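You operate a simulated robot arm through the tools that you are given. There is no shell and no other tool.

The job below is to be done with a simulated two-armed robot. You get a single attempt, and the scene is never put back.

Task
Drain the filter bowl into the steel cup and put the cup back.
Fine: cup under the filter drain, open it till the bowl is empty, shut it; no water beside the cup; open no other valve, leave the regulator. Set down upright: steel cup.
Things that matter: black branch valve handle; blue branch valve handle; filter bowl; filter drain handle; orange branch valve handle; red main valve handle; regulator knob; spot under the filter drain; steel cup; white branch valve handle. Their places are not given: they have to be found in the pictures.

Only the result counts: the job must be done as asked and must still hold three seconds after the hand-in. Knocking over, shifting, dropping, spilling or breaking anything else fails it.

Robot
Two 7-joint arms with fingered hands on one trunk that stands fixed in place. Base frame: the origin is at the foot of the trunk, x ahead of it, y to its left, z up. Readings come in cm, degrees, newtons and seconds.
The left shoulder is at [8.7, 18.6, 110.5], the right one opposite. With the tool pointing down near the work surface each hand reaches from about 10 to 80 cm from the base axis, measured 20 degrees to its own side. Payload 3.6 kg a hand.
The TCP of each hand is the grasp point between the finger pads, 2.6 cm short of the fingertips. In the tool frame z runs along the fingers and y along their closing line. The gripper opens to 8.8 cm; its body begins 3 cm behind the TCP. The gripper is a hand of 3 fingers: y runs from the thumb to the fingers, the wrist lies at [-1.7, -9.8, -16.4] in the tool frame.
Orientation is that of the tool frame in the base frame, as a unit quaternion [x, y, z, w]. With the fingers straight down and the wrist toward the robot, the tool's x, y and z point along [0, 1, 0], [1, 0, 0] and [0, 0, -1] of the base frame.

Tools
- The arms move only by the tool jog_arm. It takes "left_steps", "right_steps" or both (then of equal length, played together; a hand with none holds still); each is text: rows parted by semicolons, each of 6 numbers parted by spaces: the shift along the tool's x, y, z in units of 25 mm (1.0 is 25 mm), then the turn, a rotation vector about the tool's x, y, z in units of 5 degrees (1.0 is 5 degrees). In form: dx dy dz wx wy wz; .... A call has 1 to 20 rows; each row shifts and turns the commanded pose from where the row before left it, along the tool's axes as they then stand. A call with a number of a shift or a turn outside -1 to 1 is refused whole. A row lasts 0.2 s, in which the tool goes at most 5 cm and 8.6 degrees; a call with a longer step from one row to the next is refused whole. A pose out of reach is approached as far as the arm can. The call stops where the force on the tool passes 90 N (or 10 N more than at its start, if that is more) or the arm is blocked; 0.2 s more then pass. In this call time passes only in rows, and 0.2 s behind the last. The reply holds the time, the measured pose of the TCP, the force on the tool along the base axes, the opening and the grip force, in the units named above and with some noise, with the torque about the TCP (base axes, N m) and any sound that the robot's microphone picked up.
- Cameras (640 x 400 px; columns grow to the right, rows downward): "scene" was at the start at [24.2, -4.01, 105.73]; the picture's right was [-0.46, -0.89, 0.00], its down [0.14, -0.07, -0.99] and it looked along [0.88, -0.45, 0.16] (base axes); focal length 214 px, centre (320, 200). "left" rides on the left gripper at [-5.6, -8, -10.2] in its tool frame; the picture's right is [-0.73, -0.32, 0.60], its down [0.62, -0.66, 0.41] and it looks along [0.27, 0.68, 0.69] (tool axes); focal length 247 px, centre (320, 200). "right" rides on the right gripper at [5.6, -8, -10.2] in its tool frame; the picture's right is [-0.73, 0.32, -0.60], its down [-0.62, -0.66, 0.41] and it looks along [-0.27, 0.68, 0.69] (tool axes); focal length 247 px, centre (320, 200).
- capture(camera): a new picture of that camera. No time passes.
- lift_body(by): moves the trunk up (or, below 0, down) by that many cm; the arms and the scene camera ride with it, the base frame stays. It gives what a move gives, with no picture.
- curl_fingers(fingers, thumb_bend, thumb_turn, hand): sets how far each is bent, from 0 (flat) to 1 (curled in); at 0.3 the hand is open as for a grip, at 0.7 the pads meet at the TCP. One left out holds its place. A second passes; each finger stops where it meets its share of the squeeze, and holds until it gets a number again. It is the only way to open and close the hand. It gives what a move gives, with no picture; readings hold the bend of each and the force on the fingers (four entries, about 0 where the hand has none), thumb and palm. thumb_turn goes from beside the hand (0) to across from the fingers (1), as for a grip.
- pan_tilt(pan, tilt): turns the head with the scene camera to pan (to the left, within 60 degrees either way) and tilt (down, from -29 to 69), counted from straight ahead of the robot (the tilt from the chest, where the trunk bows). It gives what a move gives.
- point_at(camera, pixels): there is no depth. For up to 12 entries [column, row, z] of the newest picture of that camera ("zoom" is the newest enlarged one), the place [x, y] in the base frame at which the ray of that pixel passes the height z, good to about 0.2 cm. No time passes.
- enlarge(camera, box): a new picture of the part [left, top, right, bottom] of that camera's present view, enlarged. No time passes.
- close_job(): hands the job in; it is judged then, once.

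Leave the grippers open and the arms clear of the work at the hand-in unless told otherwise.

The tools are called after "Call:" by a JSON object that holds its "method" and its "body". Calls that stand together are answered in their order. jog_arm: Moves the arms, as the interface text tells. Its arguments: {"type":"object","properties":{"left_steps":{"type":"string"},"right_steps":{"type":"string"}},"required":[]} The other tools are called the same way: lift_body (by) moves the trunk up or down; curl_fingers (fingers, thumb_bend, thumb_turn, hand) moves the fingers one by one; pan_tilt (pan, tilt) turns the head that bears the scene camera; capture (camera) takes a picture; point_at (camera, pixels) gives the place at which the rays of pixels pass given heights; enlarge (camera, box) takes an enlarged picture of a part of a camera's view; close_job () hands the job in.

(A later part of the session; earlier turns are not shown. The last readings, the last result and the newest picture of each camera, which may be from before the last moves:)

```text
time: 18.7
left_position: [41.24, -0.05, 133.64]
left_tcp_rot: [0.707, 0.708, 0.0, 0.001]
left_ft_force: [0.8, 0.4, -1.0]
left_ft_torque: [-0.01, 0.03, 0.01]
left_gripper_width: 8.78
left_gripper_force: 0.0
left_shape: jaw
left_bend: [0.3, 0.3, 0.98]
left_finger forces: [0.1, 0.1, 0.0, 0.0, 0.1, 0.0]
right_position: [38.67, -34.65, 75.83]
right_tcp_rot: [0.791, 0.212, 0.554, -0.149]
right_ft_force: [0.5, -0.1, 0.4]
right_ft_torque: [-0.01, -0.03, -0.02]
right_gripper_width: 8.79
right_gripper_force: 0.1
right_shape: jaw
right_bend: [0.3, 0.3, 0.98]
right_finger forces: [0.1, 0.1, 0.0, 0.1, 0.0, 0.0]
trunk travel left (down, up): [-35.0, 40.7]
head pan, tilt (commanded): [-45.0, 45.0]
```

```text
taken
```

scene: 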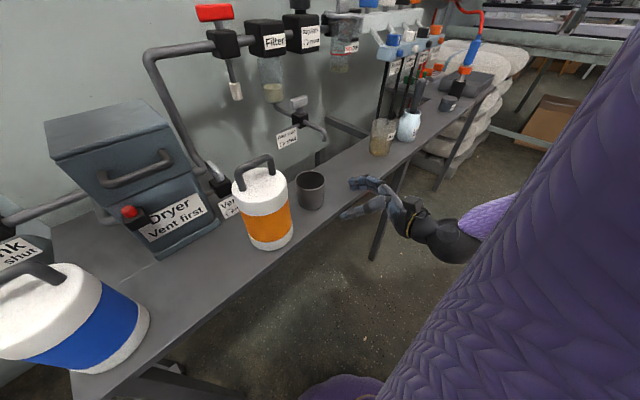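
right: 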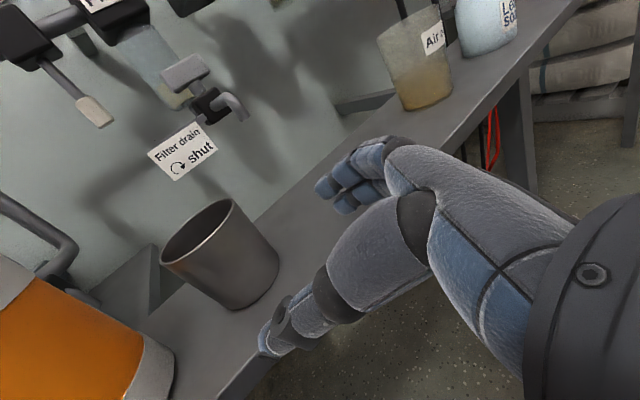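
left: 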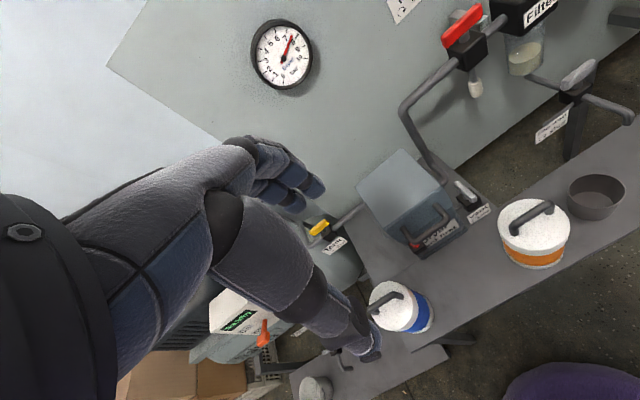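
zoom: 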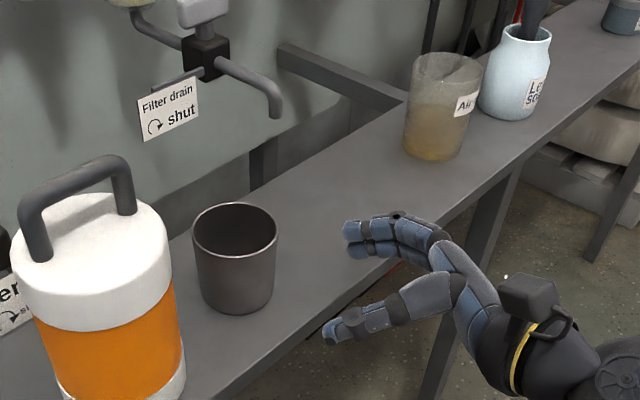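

Hand is level with the cup's middle, aligned. I check rim and base heights with the right wrist camera, which now sees the cup from low.

Call:
{"method": "enlarge", "body": {"camera": "right", "box": [120, 160, 320, 360]}}

Call:
{"method": "point_at", "body": {"camera": "right", "pixels": [[199, 232, 78], [199, 232, 78.5], [199, 232, 77.5], [161, 262, 78], [238, 202, 78], [237, 309, 72], [237, 309, 71.5], [237, 309, 72.5], [270, 300, 72], [240, 118, 82], [240, 118, 82.5], [240, 118, 81.5]]}}

```text
2.00 times, centred on (220, 260) of right
```

zoom: 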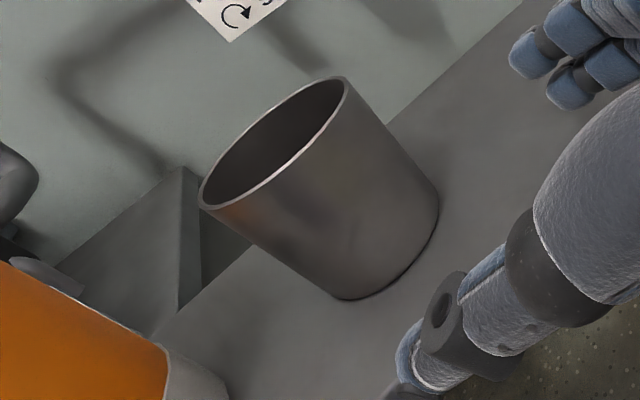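

```text
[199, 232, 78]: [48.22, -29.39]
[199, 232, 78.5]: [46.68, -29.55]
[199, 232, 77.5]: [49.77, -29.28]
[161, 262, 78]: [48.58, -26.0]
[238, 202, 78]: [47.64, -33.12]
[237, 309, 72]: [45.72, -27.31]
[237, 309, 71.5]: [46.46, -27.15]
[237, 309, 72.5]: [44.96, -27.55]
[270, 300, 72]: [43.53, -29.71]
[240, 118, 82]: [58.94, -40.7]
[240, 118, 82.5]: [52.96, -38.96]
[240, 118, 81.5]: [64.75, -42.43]
```

Rim z ≈ 78.3 confirmed. I advance 10 cm horizontally (tool 0.342 x, 0.94 z per row), in two stages for checking.

Call:
{"method": "jog_arm", "body": {"right_steps": "0.342 0 0.94 0 0 0; 0.342 0 0.94 0 0 0"}}

Call:
{"method": "enlarge", "body": {"camera": "scene", "box": [240, 100, 440, 240]}}

Call:
{"method": "capture", "body": {"camera": "right"}}

```text
time: 19.3
left_position: [41.28, -0.1, 133.65]
left_tcp_rot: [0.708, 0.706, 0.001, 0.0]
left_ft_force: [0.7, -0.1, 1.1]
left_ft_torque: [0.02, -0.01, 0.01]
left_gripper_width: 8.79
left_gripper_force: 0.0
left_shape: jaw
left_bend: [0.3, 0.3, 0.98]
left_finger forces: [0.0, 0.0, 0.0, 0.0, 0.0, 0.0]
right_position: [42.92, -32.17, 76.04]
right_tcp_rot: [0.792, 0.212, 0.553, -0.148]
right_ft_force: [-0.9, 0.2, 0.8]
right_ft_torque: [0.05, 0.0, -0.03]
right_gripper_width: 8.78
right_gripper_force: 0.0
right_shape: jaw
right_bend: [0.3, 0.3, 0.98]
right_finger forces: [0.1, 0.0, 0.0, 0.0, 0.1, 0.1]
trunk travel left (down, up): [-35.0, 40.7]
head pan, tilt (commanded): [-45.0, 45.0]
```

```text
2.86 times, centred on (340, 170) of scene
```

zoom: 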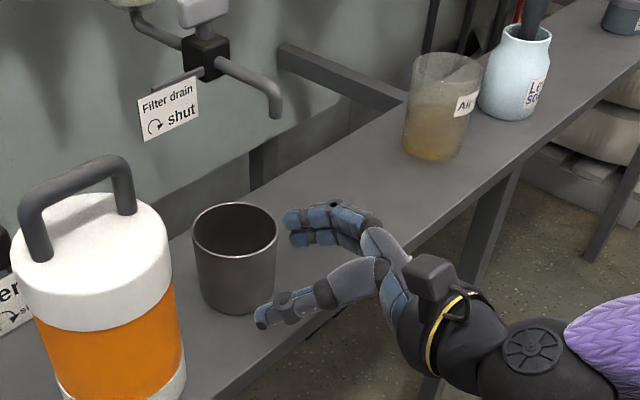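

```text
taken
```

right: 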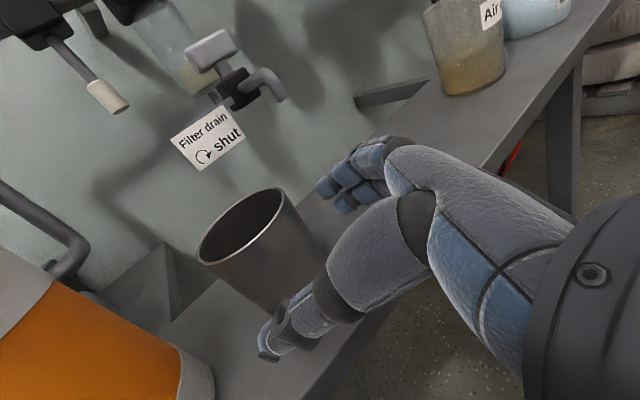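

Alignment looks right: the cup lies between thumb and fingers. I advance the last 5 cm.

Call:
{"method": "jog_arm", "body": {"right_steps": "0.342 0 0.94 0 0 0; 0.342 0 0.94 0 0 0"}}

Call:
{"method": "enlarge", "body": {"camera": "scene", "box": [240, 100, 440, 240]}}

Call:
{"method": "capture", "body": {"camera": "right"}}

```text
time: 19.9
left_position: [41.22, -0.17, 133.6]
left_tcp_rot: [0.707, 0.708, 0.0, -0.001]
left_ft_force: [0.3, -0.7, 0.1]
left_ft_torque: [-0.01, 0.0, 0.04]
left_gripper_width: 8.74
left_gripper_force: 0.0
left_shape: jaw
left_bend: [0.3, 0.3, 0.98]
left_finger forces: [0.0, 0.1, 0.1, 0.0, 0.1, 0.1]
right_position: [47.06, -29.61, 75.88]
right_tcp_rot: [0.792, 0.211, 0.554, -0.149]
right_ft_force: [-0.6, -0.7, -0.1]
right_ft_torque: [0.0, 0.0, 0.01]
right_gripper_width: 8.76
right_gripper_force: 0.1
right_shape: jaw
right_bend: [0.3, 0.3, 0.98]
right_finger forces: [0.0, 0.0, 0.0, 0.1, 0.0, 0.0]
trunk travel left (down, up): [-35.0, 40.7]
head pan, tilt (commanded): [-45.0, 45.0]
```

```text
2.86 times, centred on (340, 170) of scene
```

zoom: 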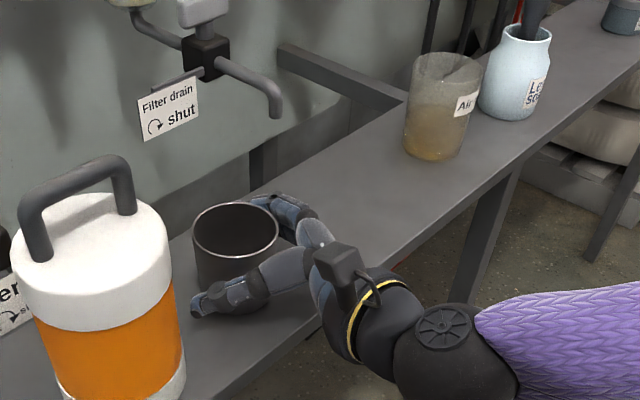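

```text
taken
```

right: 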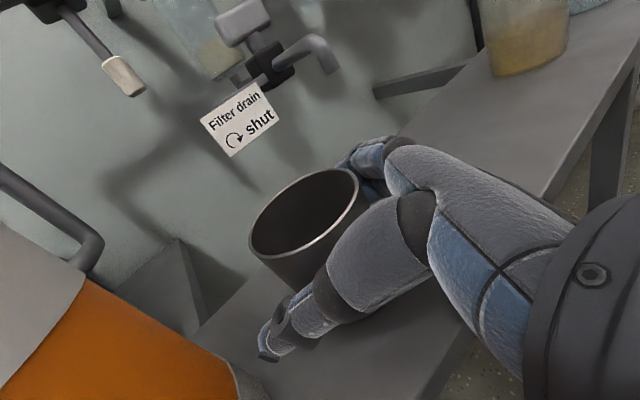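

The cup stands between thumb and fingers, not moved. I check the rim centre once more with this closer wrist view.

Call:
{"method": "enlarge", "body": {"camera": "right", "box": [220, 120, 420, 320]}}

Call:
{"method": "point_at", "body": {"camera": "right", "pixels": [[250, 246, 78.3], [360, 190, 78.3], [327, 168, 78.3], [283, 254, 78.3], [306, 211, 78.3], [333, 72, 82.5], [333, 72, 82]]}}

```text
2.00 times, centred on (320, 220) of right
```

zoom: 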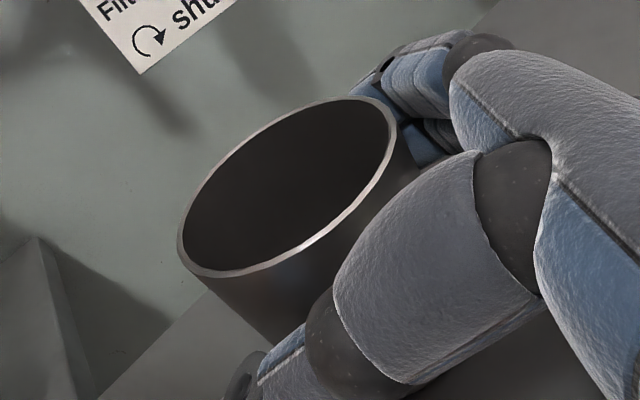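

```text
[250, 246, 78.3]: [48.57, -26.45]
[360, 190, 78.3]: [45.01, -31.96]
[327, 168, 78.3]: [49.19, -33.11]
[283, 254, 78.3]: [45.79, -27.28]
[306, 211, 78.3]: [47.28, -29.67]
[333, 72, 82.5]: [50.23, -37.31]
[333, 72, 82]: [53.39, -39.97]
```

Rim centre reads (47.3,-29.6), so the TCP is on the cup's axis within 0.3 cm. I close thumb and fingers together on the cup.

Call:
{"method": "curl_fingers", "body": {"hand": "right", "fingers": 0.6, "thumb_bend": 0.6}}

Call:
{"method": "enlarge", "body": {"camera": "scene", "box": [240, 100, 440, 240]}}

Call:
{"method": "capture", "body": {"camera": "right"}}

```text
time: 20.9
left_position: [41.23, -0.2, 133.7]
left_tcp_rot: [0.707, 0.707, -0.001, 0.0]
left_ft_force: [-0.3, 0.7, 0.4]
left_ft_torque: [0.01, -0.01, -0.02]
left_gripper_width: 8.78
left_gripper_force: 0.0
left_shape: jaw
left_bend: [0.3, 0.3, 0.98]
left_finger forces: [0.0, 0.0, 0.0, 0.0, 0.0, 0.0]
right_position: [47.06, -29.62, 75.9]
right_tcp_rot: [0.791, 0.212, 0.554, -0.149]
right_ft_force: [-0.4, 0.4, 1.6]
right_ft_torque: [-0.02, -0.04, 0.02]
right_gripper_width: 5.79
right_gripper_force: 21.8
right_shape: fingers
right_bend: [0.48, 0.47, 0.97]
right_finger forces: [14.5, 7.6, 0.0, 0.1, 22.0, 0.0]
trunk travel left (down, up): [-35.0, 40.7]
head pan, tilt (commanded): [-45.0, 45.0]
```

```text
2.86 times, centred on (340, 170) of scene
```

zoom: 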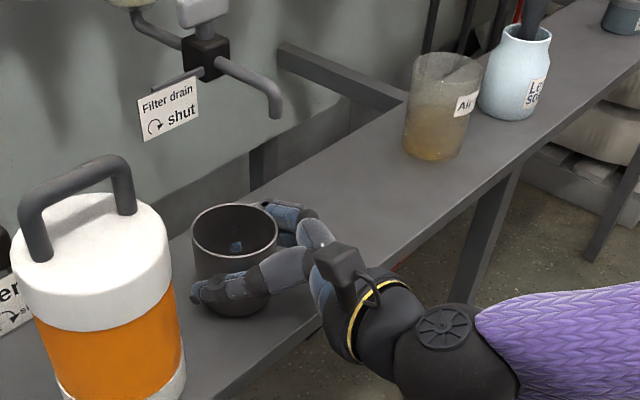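

```text
taken
```

right: 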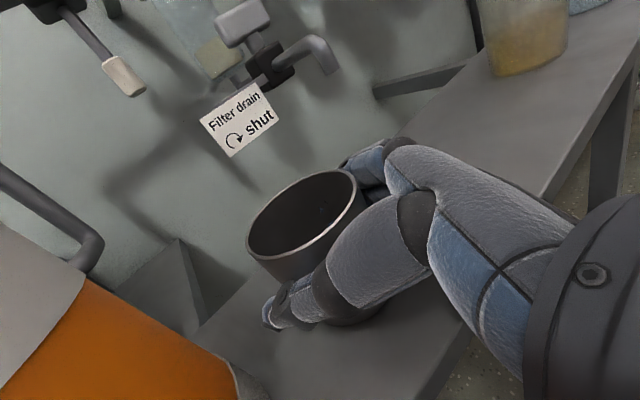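

Grip is firm (21.8 N, width 5.8). I lift by 1.2 cm and read the force.

Call:
{"method": "jog_arm", "body": {"right_steps": "0.226 0 -0.082 0 0 0; 0.226 0 -0.082 0 0 0"}}

Call:
{"method": "enlarge", "body": {"camera": "scene", "box": [240, 100, 440, 240]}}

Call:
{"method": "enlarge", "body": {"camera": "right", "box": [220, 120, 420, 320]}}

```text
time: 21.5
left_position: [41.16, -0.08, 133.65]
left_tcp_rot: [0.707, 0.707, 0.0, 0.0]
left_ft_force: [-0.5, -0.2, 0.3]
left_ft_torque: [0.01, 0.02, -0.01]
left_gripper_width: 8.79
left_gripper_force: 0.1
left_shape: jaw
left_bend: [0.3, 0.3, 0.98]
left_finger forces: [0.1, 0.0, 0.0, 0.1, 0.0, 0.0]
right_position: [47.05, -29.51, 77.23]
right_tcp_rot: [0.792, 0.211, 0.553, -0.149]
right_ft_force: [-0.4, 0.6, 0.3]
right_ft_torque: [0.0, -0.01, 0.0]
right_gripper_width: 5.78
right_gripper_force: 21.6
right_shape: fingers
right_bend: [0.48, 0.47, 0.97]
right_finger forces: [14.8, 7.3, 0.1, 0.1, 22.3, 0.0]
trunk travel left (down, up): [-35.0, 40.7]
head pan, tilt (commanded): [-45.0, 45.0]
```

```text
2.86 times, centred on (340, 170) of scene
```

zoom: 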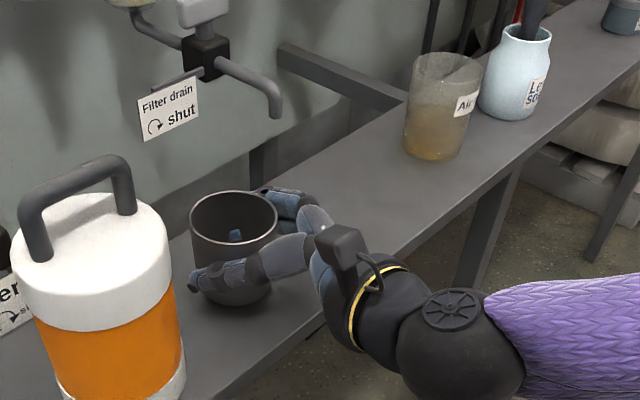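

```text
2.00 times, centred on (320, 220) of right
```

zoom: 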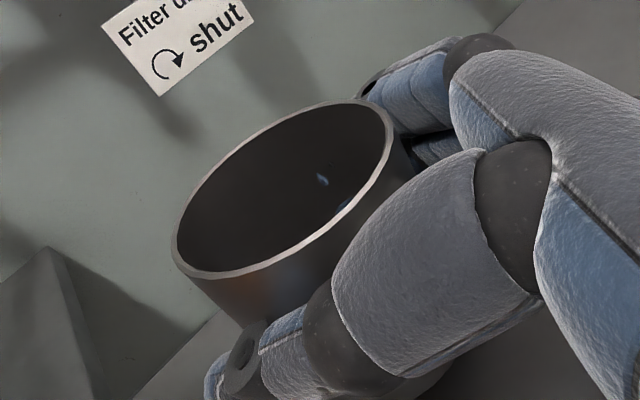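

The cup is held level and lifted 1.3 cm. Now I carry it horizontally to under the outlet (TCP to about (52.4,-39.3)).

Call:
{"method": "jog_arm", "body": {"right_steps": "-0.006 0.7 -0.02 0 0 0; -0.006 0.7 -0.02 0 0 0; -0.006 0.7 -0.02 0 0 0; -0.006 0.7 -0.02 0 0 0; -0.006 0.7 -0.02 0 0 0; -0.006 0.7 -0.02 0 0 0; -0.006 0.22 -0.02 0 0 0"}}

Call:
{"method": "enlarge", "body": {"camera": "scene", "box": [240, 100, 440, 240]}}

Call:
{"method": "capture", "body": {"camera": "right"}}

```text
time: 23.1
left_position: [41.35, -0.07, 133.56]
left_tcp_rot: [0.708, 0.707, 0.001, 0.0]
left_ft_force: [0.0, 0.3, 0.4]
left_ft_torque: [0.0, 0.0, 0.04]
left_gripper_width: 8.76
left_gripper_force: 0.1
left_shape: jaw
left_bend: [0.3, 0.3, 0.98]
left_finger forces: [0.1, 0.0, 0.1, 0.0, 0.1, 0.0]
right_position: [52.32, -39.2, 77.22]
right_tcp_rot: [0.791, 0.212, 0.554, -0.15]
right_ft_force: [0.4, 0.1, -1.4]
right_ft_torque: [0.02, 0.0, 0.02]
right_gripper_width: 5.81
right_gripper_force: 22.6
right_shape: fingers
right_bend: [0.48, 0.47, 0.97]
right_finger forces: [14.7, 7.3, 0.0, 0.0, 22.1, 0.0]
trunk travel left (down, up): [-35.0, 40.7]
head pan, tilt (commanded): [-45.0, 45.0]
```

```text
2.86 times, centred on (340, 170) of scene
```

zoom: 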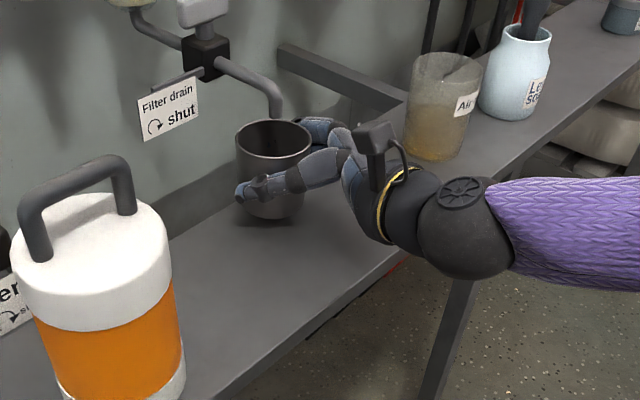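

```text
taken
```

right: 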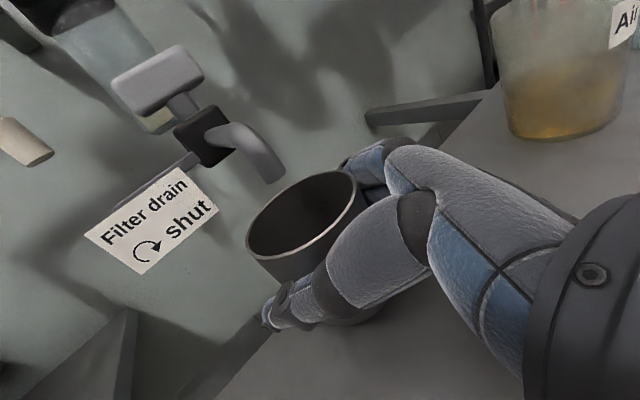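

I compare the tip and cup rim centre from both cameras.

Call:
{"method": "point_at", "body": {"camera": "zoom", "pixels": [[235, 140, 79.6], [311, 140, 79.6], [273, 138, 79.6], [275, 116, 82], [275, 116, 82.4], [268, 113, 82.2], [283, 114, 82.2]]}}

Call:
{"method": "point_at", "body": {"camera": "right", "pixels": [[302, 214, 79.6], [273, 181, 82], [273, 181, 82.4], [273, 181, 81.6], [265, 184, 82.2], [284, 175, 82.2]]}}

Call:
{"method": "enlarge", "body": {"camera": "right", "box": [160, 80, 400, 300]}}

```text
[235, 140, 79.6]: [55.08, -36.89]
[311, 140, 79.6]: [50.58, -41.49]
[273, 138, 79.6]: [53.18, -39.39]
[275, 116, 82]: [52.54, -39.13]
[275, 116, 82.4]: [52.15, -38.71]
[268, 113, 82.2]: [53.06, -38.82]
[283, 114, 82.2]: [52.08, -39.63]
```

```text
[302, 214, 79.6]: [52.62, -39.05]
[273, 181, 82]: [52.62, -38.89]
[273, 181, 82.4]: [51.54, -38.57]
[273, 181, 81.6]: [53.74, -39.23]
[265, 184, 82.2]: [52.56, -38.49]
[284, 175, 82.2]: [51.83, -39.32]
```

```text
1.82 times, centred on (280, 190) of right
```

zoom: 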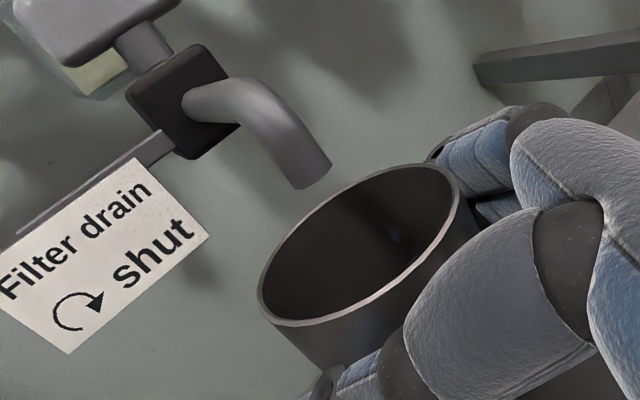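

Tip ≈ (52.4,-39.0), cup centre ≈ (52.7,-39.15): nearly aligned. I shift 0.3 cm toward the robot and lower 1.3 cm to set the cup on the bench.

Call:
{"method": "jog_arm", "body": {"right_steps": "-0.036 -0.06 -0.098 0 0 0; -0.163 0 0.059 0 0 0; -0.163 0 0.059 0 0 0; -0.163 0 0.059 0 0 0"}}

Call:
{"method": "enlarge", "body": {"camera": "scene", "box": [240, 100, 440, 240]}}

```text
time: 24.1
left_position: [41.22, 0.02, 133.59]
left_tcp_rot: [0.707, 0.707, 0.0, 0.0]
left_ft_force: [0.1, -0.4, 0.1]
left_ft_torque: [0.02, 0.03, 0.0]
left_gripper_width: 8.79
left_gripper_force: 0.0
left_shape: jaw
left_bend: [0.3, 0.3, 0.98]
left_finger forces: [0.0, 0.0, 0.0, 0.0, 0.1, 0.0]
right_position: [51.87, -39.27, 76.05]
right_tcp_rot: [0.791, 0.212, 0.554, -0.148]
right_ft_force: [0.2, 0.5, -1.4]
right_ft_torque: [-0.04, 0.03, 0.0]
right_gripper_width: 5.78
right_gripper_force: 22.3
right_shape: fingers
right_bend: [0.48, 0.47, 0.97]
right_finger forces: [14.7, 7.3, 0.0, 0.0, 22.1, 0.1]
trunk travel left (down, up): [-35.0, 40.7]
head pan, tilt (commanded): [-45.0, 45.0]
```

```text
2.86 times, centred on (340, 170) of scene
```

zoom: 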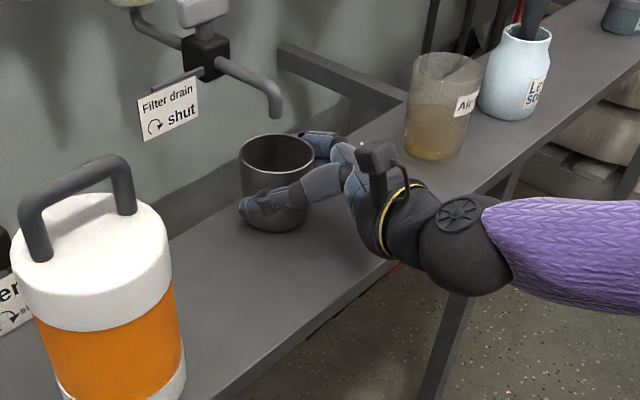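

Force still reads -1.4 N (cup hanging), TCP z 76.05. I lower another 0.2 cm and watch the force.

Call:
{"method": "jog_arm", "body": {"right_steps": "-0.038 0 0.014 0 0 0; -0.038 0 0.014 0 0 0"}}

```text
time: 24.7
left_position: [41.18, -0.0, 133.74]
left_tcp_rot: [0.707, 0.707, 0.001, 0.0]
left_ft_force: [-1.4, 0.1, 0.0]
left_ft_torque: [0.0, -0.01, -0.03]
left_gripper_width: 8.79
left_gripper_force: 0.0
left_shape: jaw
left_bend: [0.3, 0.3, 0.98]
left_finger forces: [0.0, 0.1, 0.0, 0.1, 0.0, 0.0]
right_position: [52.03, -39.24, 75.92]
right_tcp_rot: [0.791, 0.212, 0.554, -0.148]
right_ft_force: [0.8, -0.3, 4.5]
right_ft_torque: [-0.13, -0.09, 0.0]
right_gripper_width: 5.78
right_gripper_force: 22.5
right_shape: fingers
right_bend: [0.48, 0.47, 0.96]
right_finger forces: [14.2, 7.4, 0.1, 0.0, 22.1, 0.0]
trunk travel left (down, up): [-35.0, 40.7]
head pan, tilt (commanded): [-45.0, 45.0]
```

Force z is now +4.5 N, so the cup stands on the bench. I verify the alignment of rim and tip before releasing.

Call:
{"method": "enlarge", "body": {"camera": "right", "box": [160, 80, 400, 300]}}

Call:
{"method": "point_at", "body": {"camera": "zoom", "pixels": [[357, 248, 78.3], [310, 130, 82.1]]}}

Call:
{"method": "enlarge", "body": {"camera": "scene", "box": [240, 100, 440, 240]}}

Call:
{"method": "point_at", "body": {"camera": "zoom", "pixels": [[240, 155, 78.3], [315, 157, 78.3], [278, 154, 78.3], [275, 116, 82.1]]}}

```text
1.82 times, centred on (280, 190) of right
```

zoom: 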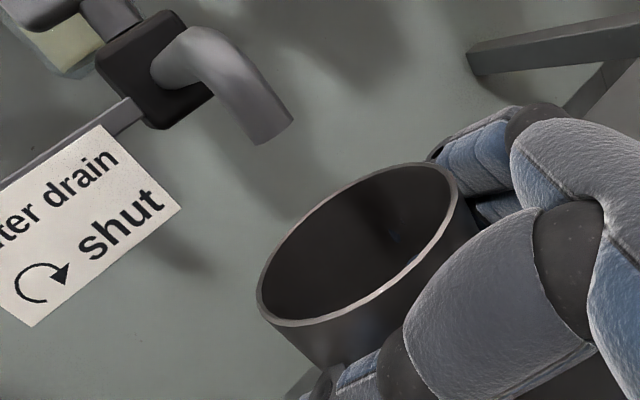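

```text
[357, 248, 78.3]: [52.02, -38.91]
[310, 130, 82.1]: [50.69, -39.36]
```

```text
2.86 times, centred on (340, 170) of scene
```

zoom: 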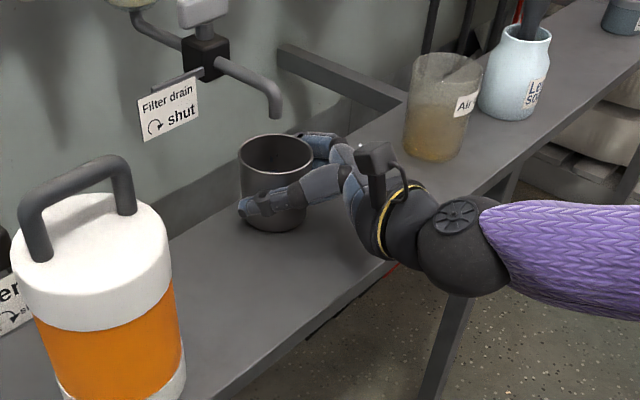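

```text
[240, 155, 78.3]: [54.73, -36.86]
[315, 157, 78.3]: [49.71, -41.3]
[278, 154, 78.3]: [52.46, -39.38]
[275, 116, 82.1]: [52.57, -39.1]
```

Cup centre ≈ (52.2,-39.1), tip ≈ (52.5,-39.05): aligned within 0.3 cm. I open the hand.

Call:
{"method": "curl_fingers", "body": {"hand": "right", "fingers": 0.3, "thumb_bend": 0.3}}

Call:
{"method": "enlarge", "body": {"camera": "scene", "box": [240, 100, 440, 240]}}

Call:
{"method": "enlarge", "body": {"camera": "right", "box": [160, 80, 400, 300]}}

```text
time: 25.7
left_position: [41.27, -0.15, 133.61]
left_tcp_rot: [0.707, 0.707, 0.0, 0.0]
left_ft_force: [0.4, -0.5, -0.7]
left_ft_torque: [0.02, 0.02, -0.01]
left_gripper_width: 8.74
left_gripper_force: 0.1
left_shape: jaw
left_bend: [0.3, 0.3, 0.98]
left_finger forces: [0.0, 0.1, 0.1, 0.0, 0.0, 0.0]
right_position: [51.97, -39.17, 75.66]
right_tcp_rot: [0.791, 0.212, 0.554, -0.148]
right_ft_force: [-0.4, 0.1, 0.8]
right_ft_torque: [-0.01, -0.01, 0.0]
right_gripper_width: 8.81
right_gripper_force: 0.0
right_shape: fingers
right_bend: [0.3, 0.3, 0.97]
right_finger forces: [0.1, 0.0, 0.0, 0.1, 0.1, 0.0]
trunk travel left (down, up): [-35.0, 40.7]
head pan, tilt (commanded): [-45.0, 45.0]
```

```text
2.86 times, centred on (340, 170) of scene
```

zoom: 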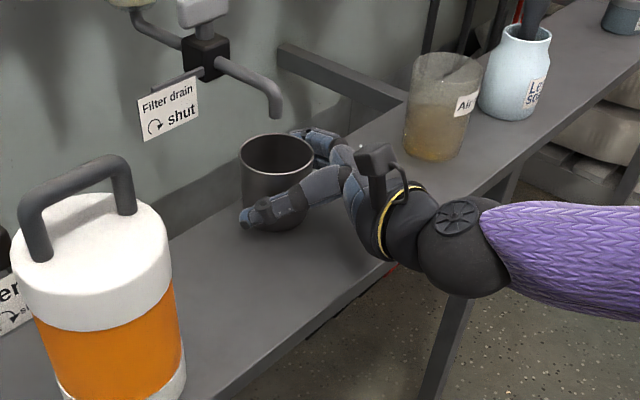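

```text
1.82 times, centred on (280, 190) of right
```

zoom: 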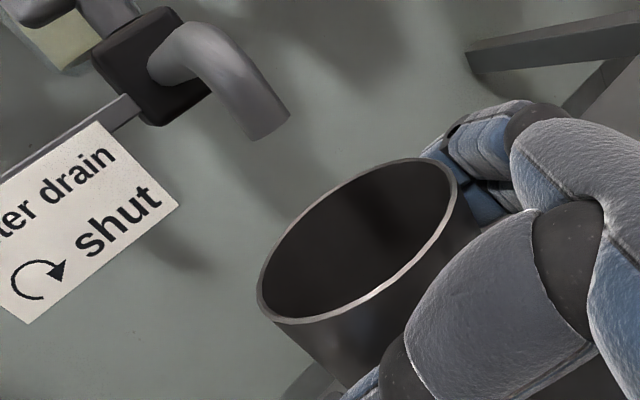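

The cup stands free under the tip. I back off 12.5 cm horizontally.

Call:
{"method": "jog_arm", "body": {"right_steps": "-0.342 0 -0.94 0 0 0; -0.342 0 -0.94 0 0 0; -0.342 0 -0.94 0 0 0; -0.342 0 -0.94 0 0 0; -0.342 0 -0.94 0 0 0"}}

Call:
{"method": "capture", "body": {"camera": "scene"}}

Call:
{"method": "enlarge", "body": {"camera": "scene", "box": [240, 60, 400, 180]}}

Call:
{"method": "point_at", "body": {"camera": "zoom", "pixels": [[320, 200, 78.3]]}}

Call:
{"method": "capture", "body": {"camera": "right"}}

```text
time: 26.9
left_position: [41.26, -0.19, 133.64]
left_tcp_rot: [0.707, 0.707, 0.0, 0.0]
left_ft_force: [0.6, -0.4, 0.5]
left_ft_torque: [-0.01, -0.02, 0.02]
left_gripper_width: 8.76
left_gripper_force: 0.0
left_shape: jaw
left_bend: [0.3, 0.3, 0.98]
left_finger forces: [0.1, 0.1, 0.0, 0.0, 0.0, 0.0]
right_position: [41.1, -45.43, 75.57]
right_tcp_rot: [0.792, 0.211, 0.554, -0.15]
right_ft_force: [-0.8, -0.4, 0.3]
right_ft_torque: [-0.01, 0.03, 0.02]
right_gripper_width: 8.81
right_gripper_force: 0.1
right_shape: fingers
right_bend: [0.3, 0.3, 0.97]
right_finger forces: [0.0, 0.0, 0.1, 0.0, 0.0, 0.1]
trunk travel left (down, up): [-35.0, 40.7]
head pan, tilt (commanded): [-45.0, 45.0]
```

```text
taken
```

scene: 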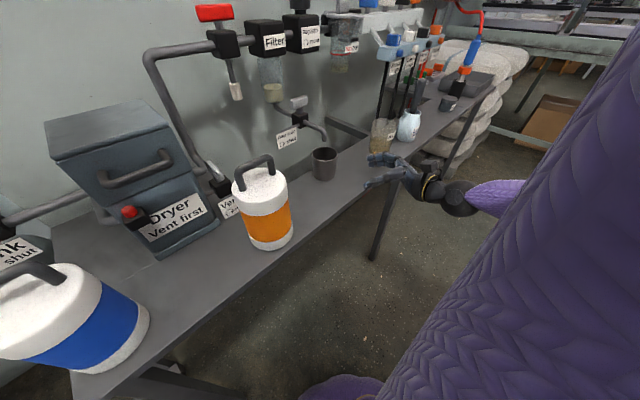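

```text
3.33 times, centred on (320, 120) of scene
```

zoom: 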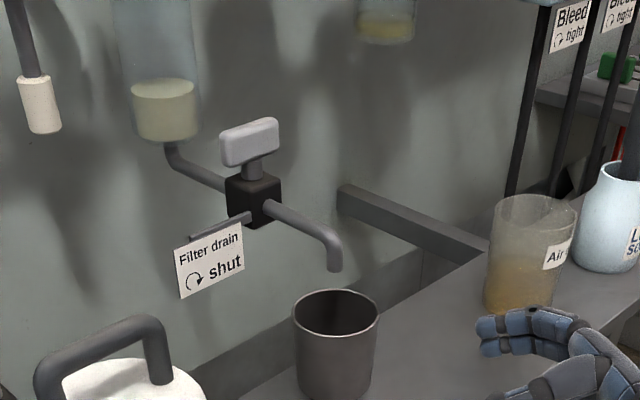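

```text
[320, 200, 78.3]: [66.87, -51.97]
```

```text
taken
```

right: 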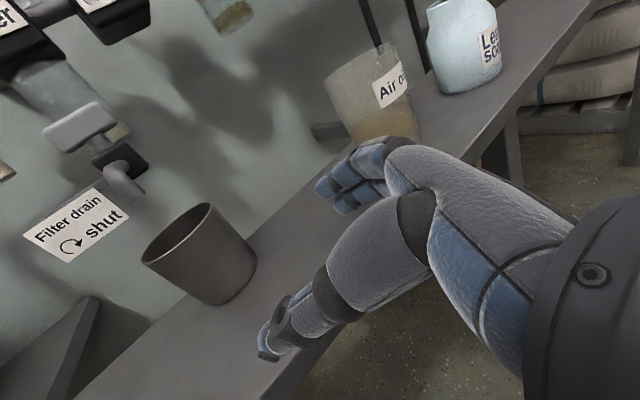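

The cup is centred under the tip. Next is the valve. I plan to push the bar's right end forward (counter-clockwise from above = open) with a fingertip. I enlarge the valve in the low right wrist view to measure handle and body heights.

Call:
{"method": "enlarge", "body": {"camera": "right", "box": [10, 60, 170, 220]}}

```text
2.50 times, centred on (90, 140) of right
```

zoom: 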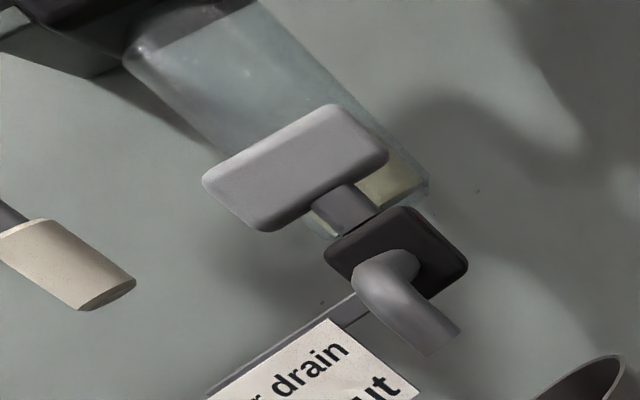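

I solve for heights: for handle corners A(203,180), B(265,232), C(388,155), D(330,104), body corners, at z values where x≈61.

Call:
{"method": "point_at", "body": {"camera": "zoom", "pixels": [[207, 180, 89], [207, 180, 90], [262, 228, 87], [262, 228, 88], [384, 157, 87], [384, 157, 88], [330, 107, 89], [330, 107, 90], [326, 250, 86], [400, 208, 86], [467, 265, 83], [395, 300, 83]]}}

```text
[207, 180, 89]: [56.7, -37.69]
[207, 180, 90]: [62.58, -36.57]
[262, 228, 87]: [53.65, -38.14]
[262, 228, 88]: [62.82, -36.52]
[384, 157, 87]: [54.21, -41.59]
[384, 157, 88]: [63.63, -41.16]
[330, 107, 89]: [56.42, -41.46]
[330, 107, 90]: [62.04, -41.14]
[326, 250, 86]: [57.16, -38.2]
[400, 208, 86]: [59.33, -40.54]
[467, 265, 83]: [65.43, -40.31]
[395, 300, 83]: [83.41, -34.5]
```

Handle bar: y from -36.9 to -41.3, z from 87.75 to 89.75; valve body top ≈ 86.1. I double-check the bar's x from the scene view (front-face centre at scene pixel (299,103)).

Call:
{"method": "enlarge", "body": {"camera": "scene", "box": [270, 80, 350, 150]}}

Call:
{"method": "point_at", "body": {"camera": "scene", "pixels": [[299, 103, 88.75], [299, 103, 88.3], [290, 99.5, 89.75], [307, 95.5, 89.75], [291.5, 110, 87.75], [307.5, 105, 87.75]]}}

```text
5.71 times, centred on (310, 115) of scene
```

zoom: 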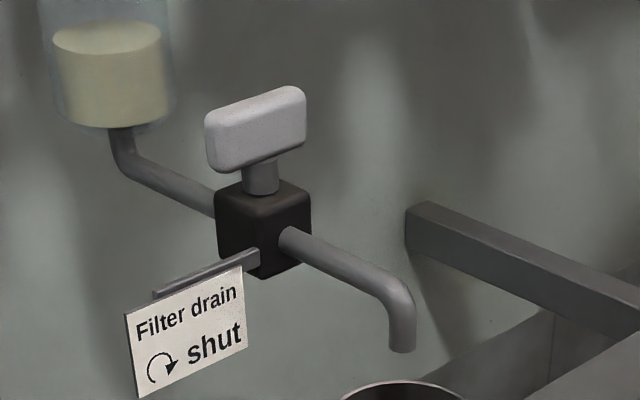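

```text
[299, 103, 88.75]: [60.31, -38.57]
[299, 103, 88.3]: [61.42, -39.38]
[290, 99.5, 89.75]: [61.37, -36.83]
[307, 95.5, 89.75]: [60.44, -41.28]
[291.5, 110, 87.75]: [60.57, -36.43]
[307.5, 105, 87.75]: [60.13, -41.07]
```

Bar centre/pivot ≈ (61.0,-39.05), front face x≈60.4. I keep the hand orientation: both fingertips will span the bar's height with TCP z≈89.3, clear of the valve body. First I rise 13.7 cm straight up, then go most of the way forward.

Call:
{"method": "jog_arm", "body": {"right_steps": "0.858 0 -0.311 0 0 0; 0.858 0 -0.311 0 0 0; 0.858 0 -0.311 0 0 0; 0.858 0 -0.311 0 0 0; 0.858 0 -0.311 0 0 0; 0.858 0 -0.311 0 0 0"}}

Call:
{"method": "jog_arm", "body": {"right_steps": "0.278 -0.077 0.767 0 0 0; 0.278 -0.077 0.767 0 0 0; 0.278 -0.077 0.767 0 0 0; 0.278 -0.077 0.767 0 0 0; 0.278 -0.077 0.767 0 0 0; 0.278 -0.077 0.767 0 0 0"}}

Call:
{"method": "capture", "body": {"camera": "right"}}

Call:
{"method": "enlarge", "body": {"camera": "scene", "box": [250, 60, 410, 180]}}

```text
time: 28.3
left_position: [41.18, -0.07, 133.69]
left_tcp_rot: [0.708, 0.707, 0.0, 0.0]
left_ft_force: [0.1, -0.2, -0.4]
left_ft_torque: [-0.03, 0.01, 0.03]
left_gripper_width: 8.79
left_gripper_force: 0.0
left_shape: jaw
left_bend: [0.3, 0.3, 0.98]
left_finger forces: [0.1, 0.1, 0.0, 0.0, 0.0, 0.0]
right_position: [41.16, -45.56, 89.53]
right_tcp_rot: [0.792, 0.212, 0.553, -0.149]
right_ft_force: [-1.1, 0.2, -1.4]
right_ft_torque: [-0.01, -0.03, -0.01]
right_gripper_width: 8.8
right_gripper_force: 0.1
right_shape: fingers
right_bend: [0.3, 0.3, 0.97]
right_finger forces: [0.0, 0.1, 0.1, 0.1, 0.0, 0.0]
trunk travel left (down, up): [-35.0, 40.7]
head pan, tilt (commanded): [-45.0, 45.0]
```

```text
time: 29.7
left_position: [41.45, -0.15, 133.78]
left_tcp_rot: [0.707, 0.707, 0.0, 0.0]
left_ft_force: [-0.4, 0.3, 0.5]
left_ft_torque: [-0.01, -0.01, -0.01]
left_gripper_width: 8.76
left_gripper_force: 0.0
left_shape: jaw
left_bend: [0.3, 0.3, 0.98]
left_finger forces: [0.1, 0.0, 0.0, 0.0, 0.0, 0.0]
right_position: [51.19, -38.36, 89.54]
right_tcp_rot: [0.792, 0.211, 0.554, -0.149]
right_ft_force: [0.1, 0.5, 0.3]
right_ft_torque: [0.0, -0.03, 0.0]
right_gripper_width: 8.78
right_gripper_force: 0.1
right_shape: fingers
right_bend: [0.3, 0.3, 0.97]
right_finger forces: [0.0, 0.0, 0.0, 0.0, 0.0, 0.1]
trunk travel left (down, up): [-35.0, 40.7]
head pan, tilt (commanded): [-45.0, 45.0]
```

```text
taken
```

right: 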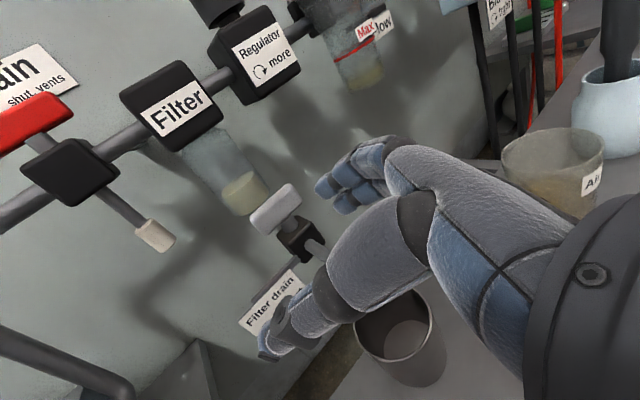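

```text
3.33 times, centred on (330, 120) of scene
```

zoom: 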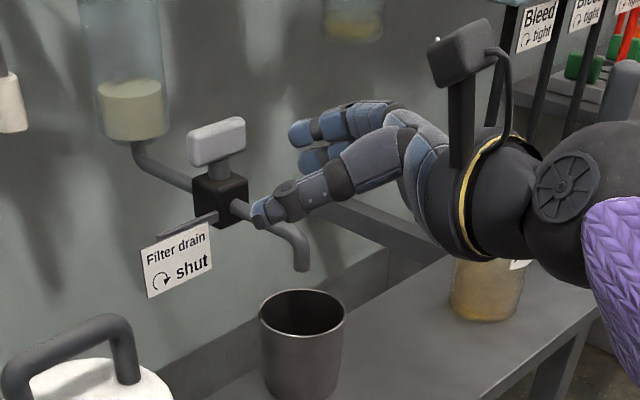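

The upper fingertip is at zoom (300,132). I check its predicted place (55.7,-42.2) at z≈89.9, and the bar's right end.

Call:
{"method": "point_at", "body": {"camera": "zoom", "pixels": [[300, 132, 89.9], [300, 132, 90.5], [310, 159, 87.9], [310, 159, 88.5], [243, 137, 88.75], [262, 218, 87], [262, 218, 88]]}}

```text
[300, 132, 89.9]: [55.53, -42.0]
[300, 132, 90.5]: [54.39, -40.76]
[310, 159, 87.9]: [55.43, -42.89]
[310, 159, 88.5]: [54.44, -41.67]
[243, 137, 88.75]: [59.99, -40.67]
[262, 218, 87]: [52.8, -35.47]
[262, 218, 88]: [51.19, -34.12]
```

The fingertip model is right within 0.3 cm. I move the fingertips to just short of the bar's right end (about 0.5 cm before contact).

Call:
{"method": "jog_arm", "body": {"right_steps": "0.131 0.063 0.437 0 0 0; 0.131 0.063 0.437 0 0 0; 0.131 0.063 0.437 0 0 0"}}

Call:
{"method": "capture", "body": {"camera": "right"}}

Call:
{"method": "enlarge", "body": {"camera": "right", "box": [220, 120, 420, 280]}}

Call:
{"method": "enlarge", "body": {"camera": "scene", "box": [260, 70, 380, 160]}}

```text
time: 30.5
left_position: [41.31, -0.15, 133.59]
left_tcp_rot: [0.707, 0.707, 0.0, 0.0]
left_ft_force: [-0.1, -0.3, -0.3]
left_ft_torque: [0.01, 0.04, 0.01]
left_gripper_width: 8.8
left_gripper_force: 0.1
left_shape: jaw
left_bend: [0.3, 0.3, 0.98]
left_finger forces: [0.0, 0.0, 0.0, 0.1, 0.0, 0.0]
right_position: [54.5, -37.16, 89.38]
right_tcp_rot: [0.792, 0.212, 0.553, -0.149]
right_ft_force: [0.4, -0.6, 0.2]
right_ft_torque: [0.02, 0.0, 0.01]
right_gripper_width: 8.81
right_gripper_force: 0.1
right_shape: fingers
right_bend: [0.3, 0.3, 0.97]
right_finger forces: [0.0, 0.1, 0.0, 0.1, 0.0, 0.0]
trunk travel left (down, up): [-35.0, 40.7]
head pan, tilt (commanded): [-45.0, 45.0]
```

```text
taken
```

right: 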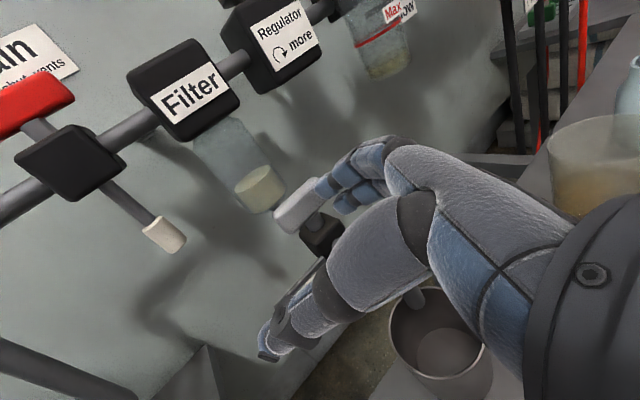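

```text
2.50 times, centred on (320, 200) of right
```

zoom: 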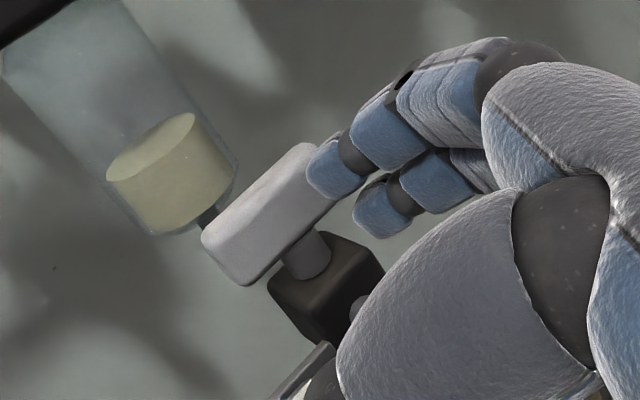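

```text
4.44 times, centred on (320, 115) of scene
```

zoom: 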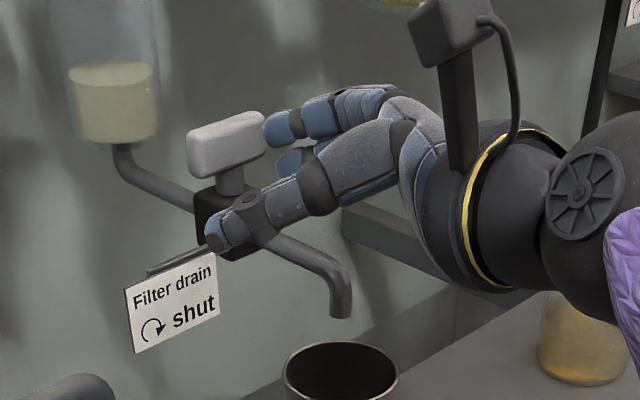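

The fingertips are just before the bar's right end, as predicted. I start pushing: forward following the arc for the first ~30°, then check.

Call:
{"method": "jog_arm", "body": {"right_steps": "0.072 -0.007 0.199 0 0 0; 0.035 0.216 0.095 0 0 0; 0.053 0.187 0.146 0 0 0"}}

Call:
{"method": "enlarge", "body": {"camera": "right", "box": [220, 120, 420, 280]}}

Call:
{"method": "enlarge", "body": {"camera": "scene", "box": [260, 70, 380, 160]}}

```text
time: 31.3
left_position: [41.11, -0.12, 133.67]
left_tcp_rot: [0.707, 0.707, 0.0, -0.001]
left_ft_force: [0.4, 0.3, -1.0]
left_ft_torque: [0.0, 0.02, -0.01]
left_gripper_width: 8.76
left_gripper_force: 0.0
left_shape: jaw
left_bend: [0.3, 0.3, 0.98]
left_finger forces: [0.0, 0.0, 0.0, 0.0, 0.1, 0.1]
right_position: [55.87, -37.54, 89.31]
right_tcp_rot: [0.792, 0.211, 0.553, -0.15]
right_ft_force: [0.8, -0.2, 0.0]
right_ft_torque: [-0.01, 0.03, 0.02]
right_gripper_width: 8.78
right_gripper_force: 0.0
right_shape: fingers
right_bend: [0.3, 0.3, 0.97]
right_finger forces: [0.1, 0.0, 0.0, 0.0, 0.1, 0.0]
trunk travel left (down, up): [-35.0, 40.7]
head pan, tilt (commanded): [-45.0, 45.0]
```

```text
2.50 times, centred on (320, 200) of right
```

zoom: 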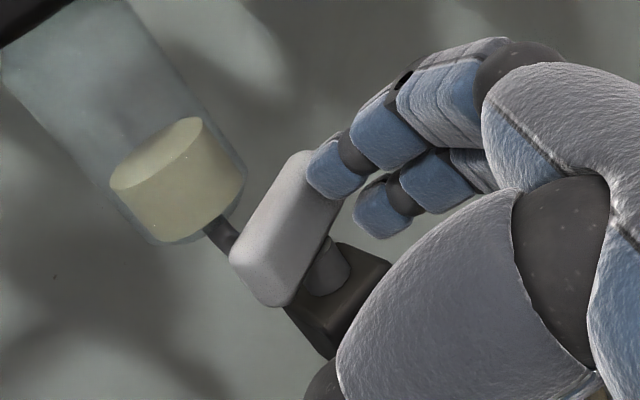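

```text
4.44 times, centred on (320, 115) of scene
```

zoom: 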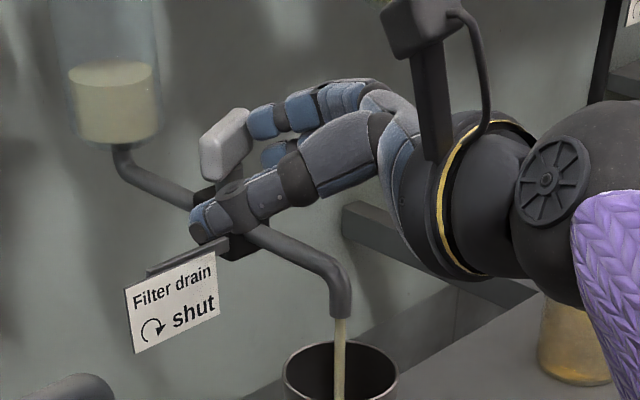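

The bar has turned about 30° and a stream falls into the cup (zoom (340,350)). I keep turning to nearly full open.

Call:
{"method": "jog_arm", "body": {"right_steps": "0.066 0.135 0.182 0 0 0; 0.079 0.082 0.216 0 0 0; 0.081 0.021 0.223 0 0 0"}}

Call:
{"method": "enlarge", "body": {"camera": "right", "box": [220, 120, 420, 280]}}

Call:
{"method": "enlarge", "body": {"camera": "scene", "box": [260, 70, 380, 160]}}

```text
time: 32.1
left_position: [41.32, -0.24, 133.73]
left_tcp_rot: [0.708, 0.706, 0.0, 0.001]
left_ft_force: [0.7, 0.8, -0.1]
left_ft_torque: [0.0, -0.03, 0.03]
left_gripper_width: 8.76
left_gripper_force: 0.1
left_shape: jaw
left_bend: [0.3, 0.3, 0.98]
left_finger forces: [0.0, 0.0, 0.1, 0.0, 0.1, 0.1]
right_position: [57.65, -37.09, 89.27]
right_tcp_rot: [0.791, 0.212, 0.554, -0.148]
right_ft_force: [-0.6, 0.7, -0.1]
right_ft_torque: [-0.01, 0.01, -0.02]
right_gripper_width: 8.87
right_gripper_force: 0.6
right_shape: fingers
right_bend: [0.3, 0.3, 0.97]
right_finger forces: [0.3, 0.1, 0.0, 0.1, 0.0, 0.1]
trunk travel left (down, up): [-35.0, 40.7]
head pan, tilt (commanded): [-45.0, 45.0]
```

```text
2.50 times, centred on (320, 200) of right
```

zoom: 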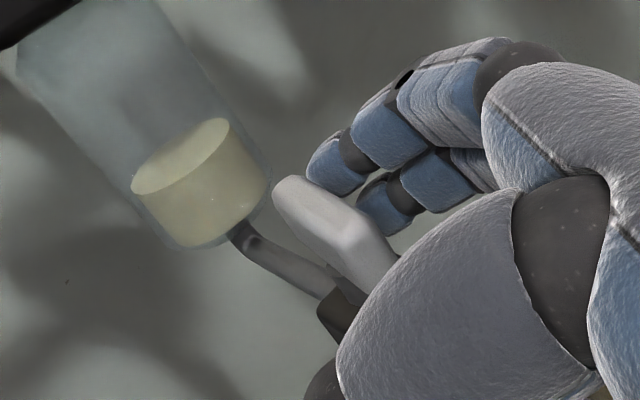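

```text
4.44 times, centred on (320, 115) of scene
```

zoom: 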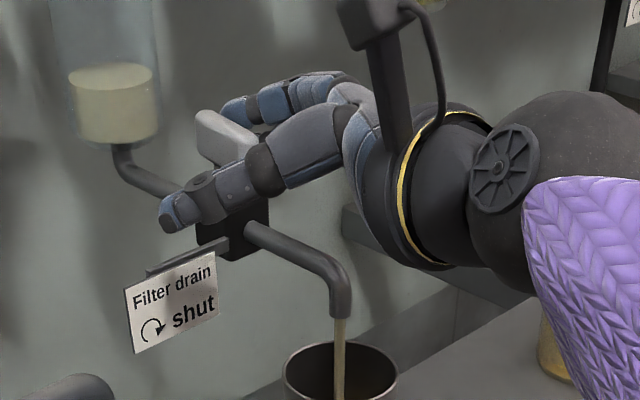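

The bar is at about 70°; flow runs well into the cup. One more push to about full open.

Call:
{"method": "jog_arm", "body": {"right_steps": "0.081 -0.043 0.223 0 0 0; 0.03 -0.06 0.08 0 0 0"}}

Call:
{"method": "enlarge", "body": {"camera": "right", "box": [220, 120, 420, 280]}}

Call:
{"method": "enlarge", "body": {"camera": "scene", "box": [260, 70, 380, 160]}}

```text
time: 32.7
left_position: [41.19, -0.15, 133.77]
left_tcp_rot: [0.708, 0.707, 0.0, 0.0]
left_ft_force: [-1.1, -0.8, 0.0]
left_ft_torque: [-0.01, -0.02, -0.03]
left_gripper_width: 8.77
left_gripper_force: 0.0
left_shape: jaw
left_bend: [0.3, 0.3, 0.98]
left_finger forces: [0.1, 0.0, 0.0, 0.1, 0.1, 0.0]
right_position: [58.15, -36.57, 89.29]
right_tcp_rot: [0.792, 0.211, 0.554, -0.148]
right_ft_force: [-3.3, -4.0, -0.9]
right_ft_torque: [0.05, -0.01, -0.24]
right_gripper_width: 9.02
right_gripper_force: 1.3
right_shape: fingers
right_bend: [0.29, 0.3, 0.97]
right_finger forces: [3.8, 0.1, 0.0, 0.0, 0.1, 0.0]
trunk travel left (down, up): [-35.0, 40.7]
head pan, tilt (commanded): [-45.0, 45.0]
```

```text
2.50 times, centred on (320, 200) of right
```

zoom: 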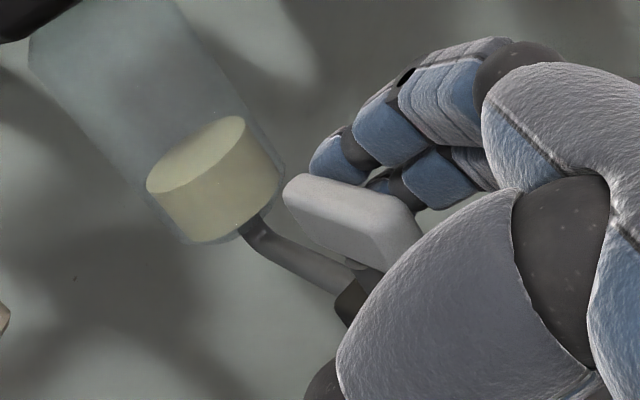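

```text
4.44 times, centred on (320, 115) of scene
```

zoom: 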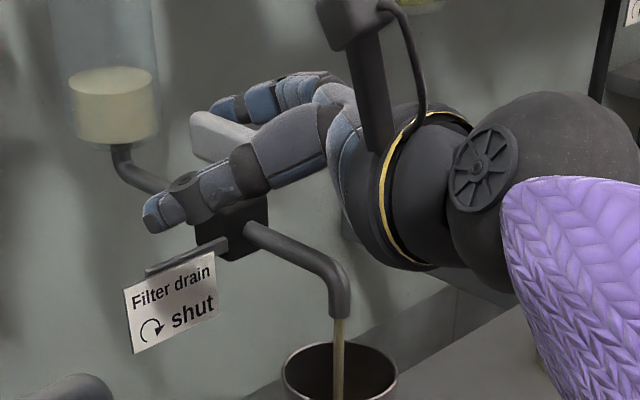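

Nearly full open (contact force 5 N at the stop). I draw the fingers back along their axis, to the starting point for the closing stroke, while it drains.

Call:
{"method": "jog_arm", "body": {"right_steps": "-0.167 -0.044 -0.46 0 0 0; -0.167 -0.044 -0.46 0 0 0; -0.167 -0.044 -0.46 0 0 0"}}

Call:
{"method": "enlarge", "body": {"camera": "right", "box": [200, 100, 420, 280]}}

Call:
{"method": "enlarge", "body": {"camera": "scene", "box": [250, 60, 390, 180]}}

```text
time: 33.5
left_position: [41.26, -0.19, 133.65]
left_tcp_rot: [0.707, 0.707, -0.001, 0.001]
left_ft_force: [0.0, 0.0, -0.9]
left_ft_torque: [-0.01, -0.02, -0.02]
left_gripper_width: 8.76
left_gripper_force: 0.1
left_shape: jaw
left_bend: [0.3, 0.3, 0.98]
left_finger forces: [0.1, 0.0, 0.0, 0.0, 0.1, 0.1]
right_position: [54.83, -38.2, 89.23]
right_tcp_rot: [0.791, 0.212, 0.555, -0.149]
right_ft_force: [0.4, -0.5, 0.6]
right_ft_torque: [0.0, 0.0, 0.01]
right_gripper_width: 8.82
right_gripper_force: 0.0
right_shape: fingers
right_bend: [0.3, 0.3, 0.97]
right_finger forces: [0.0, 0.1, 0.0, 0.0, 0.1, 0.0]
trunk travel left (down, up): [-35.0, 40.7]
head pan, tilt (commanded): [-45.0, 45.0]
```

```text
2.22 times, centred on (310, 190) of right
```

zoom: 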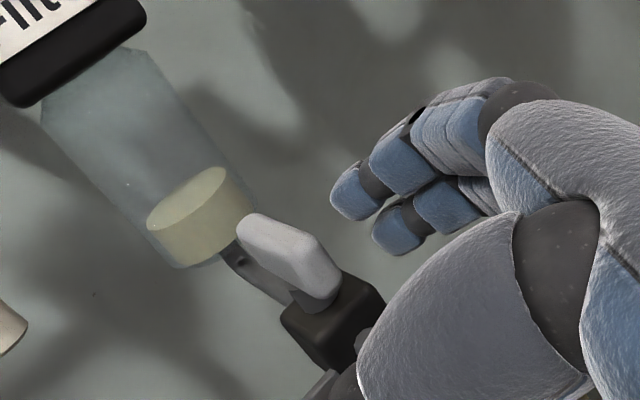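

```text
3.33 times, centred on (320, 120) of scene
```

zoom: 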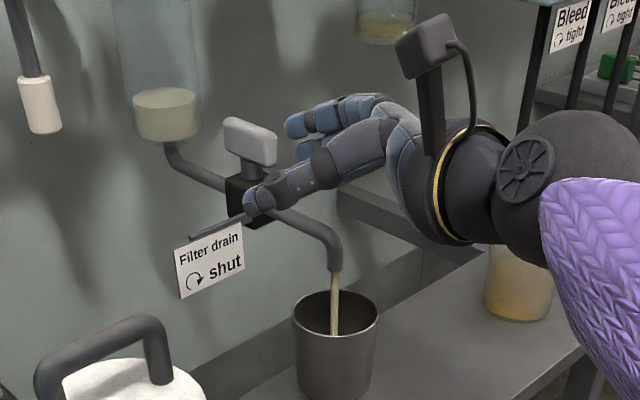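

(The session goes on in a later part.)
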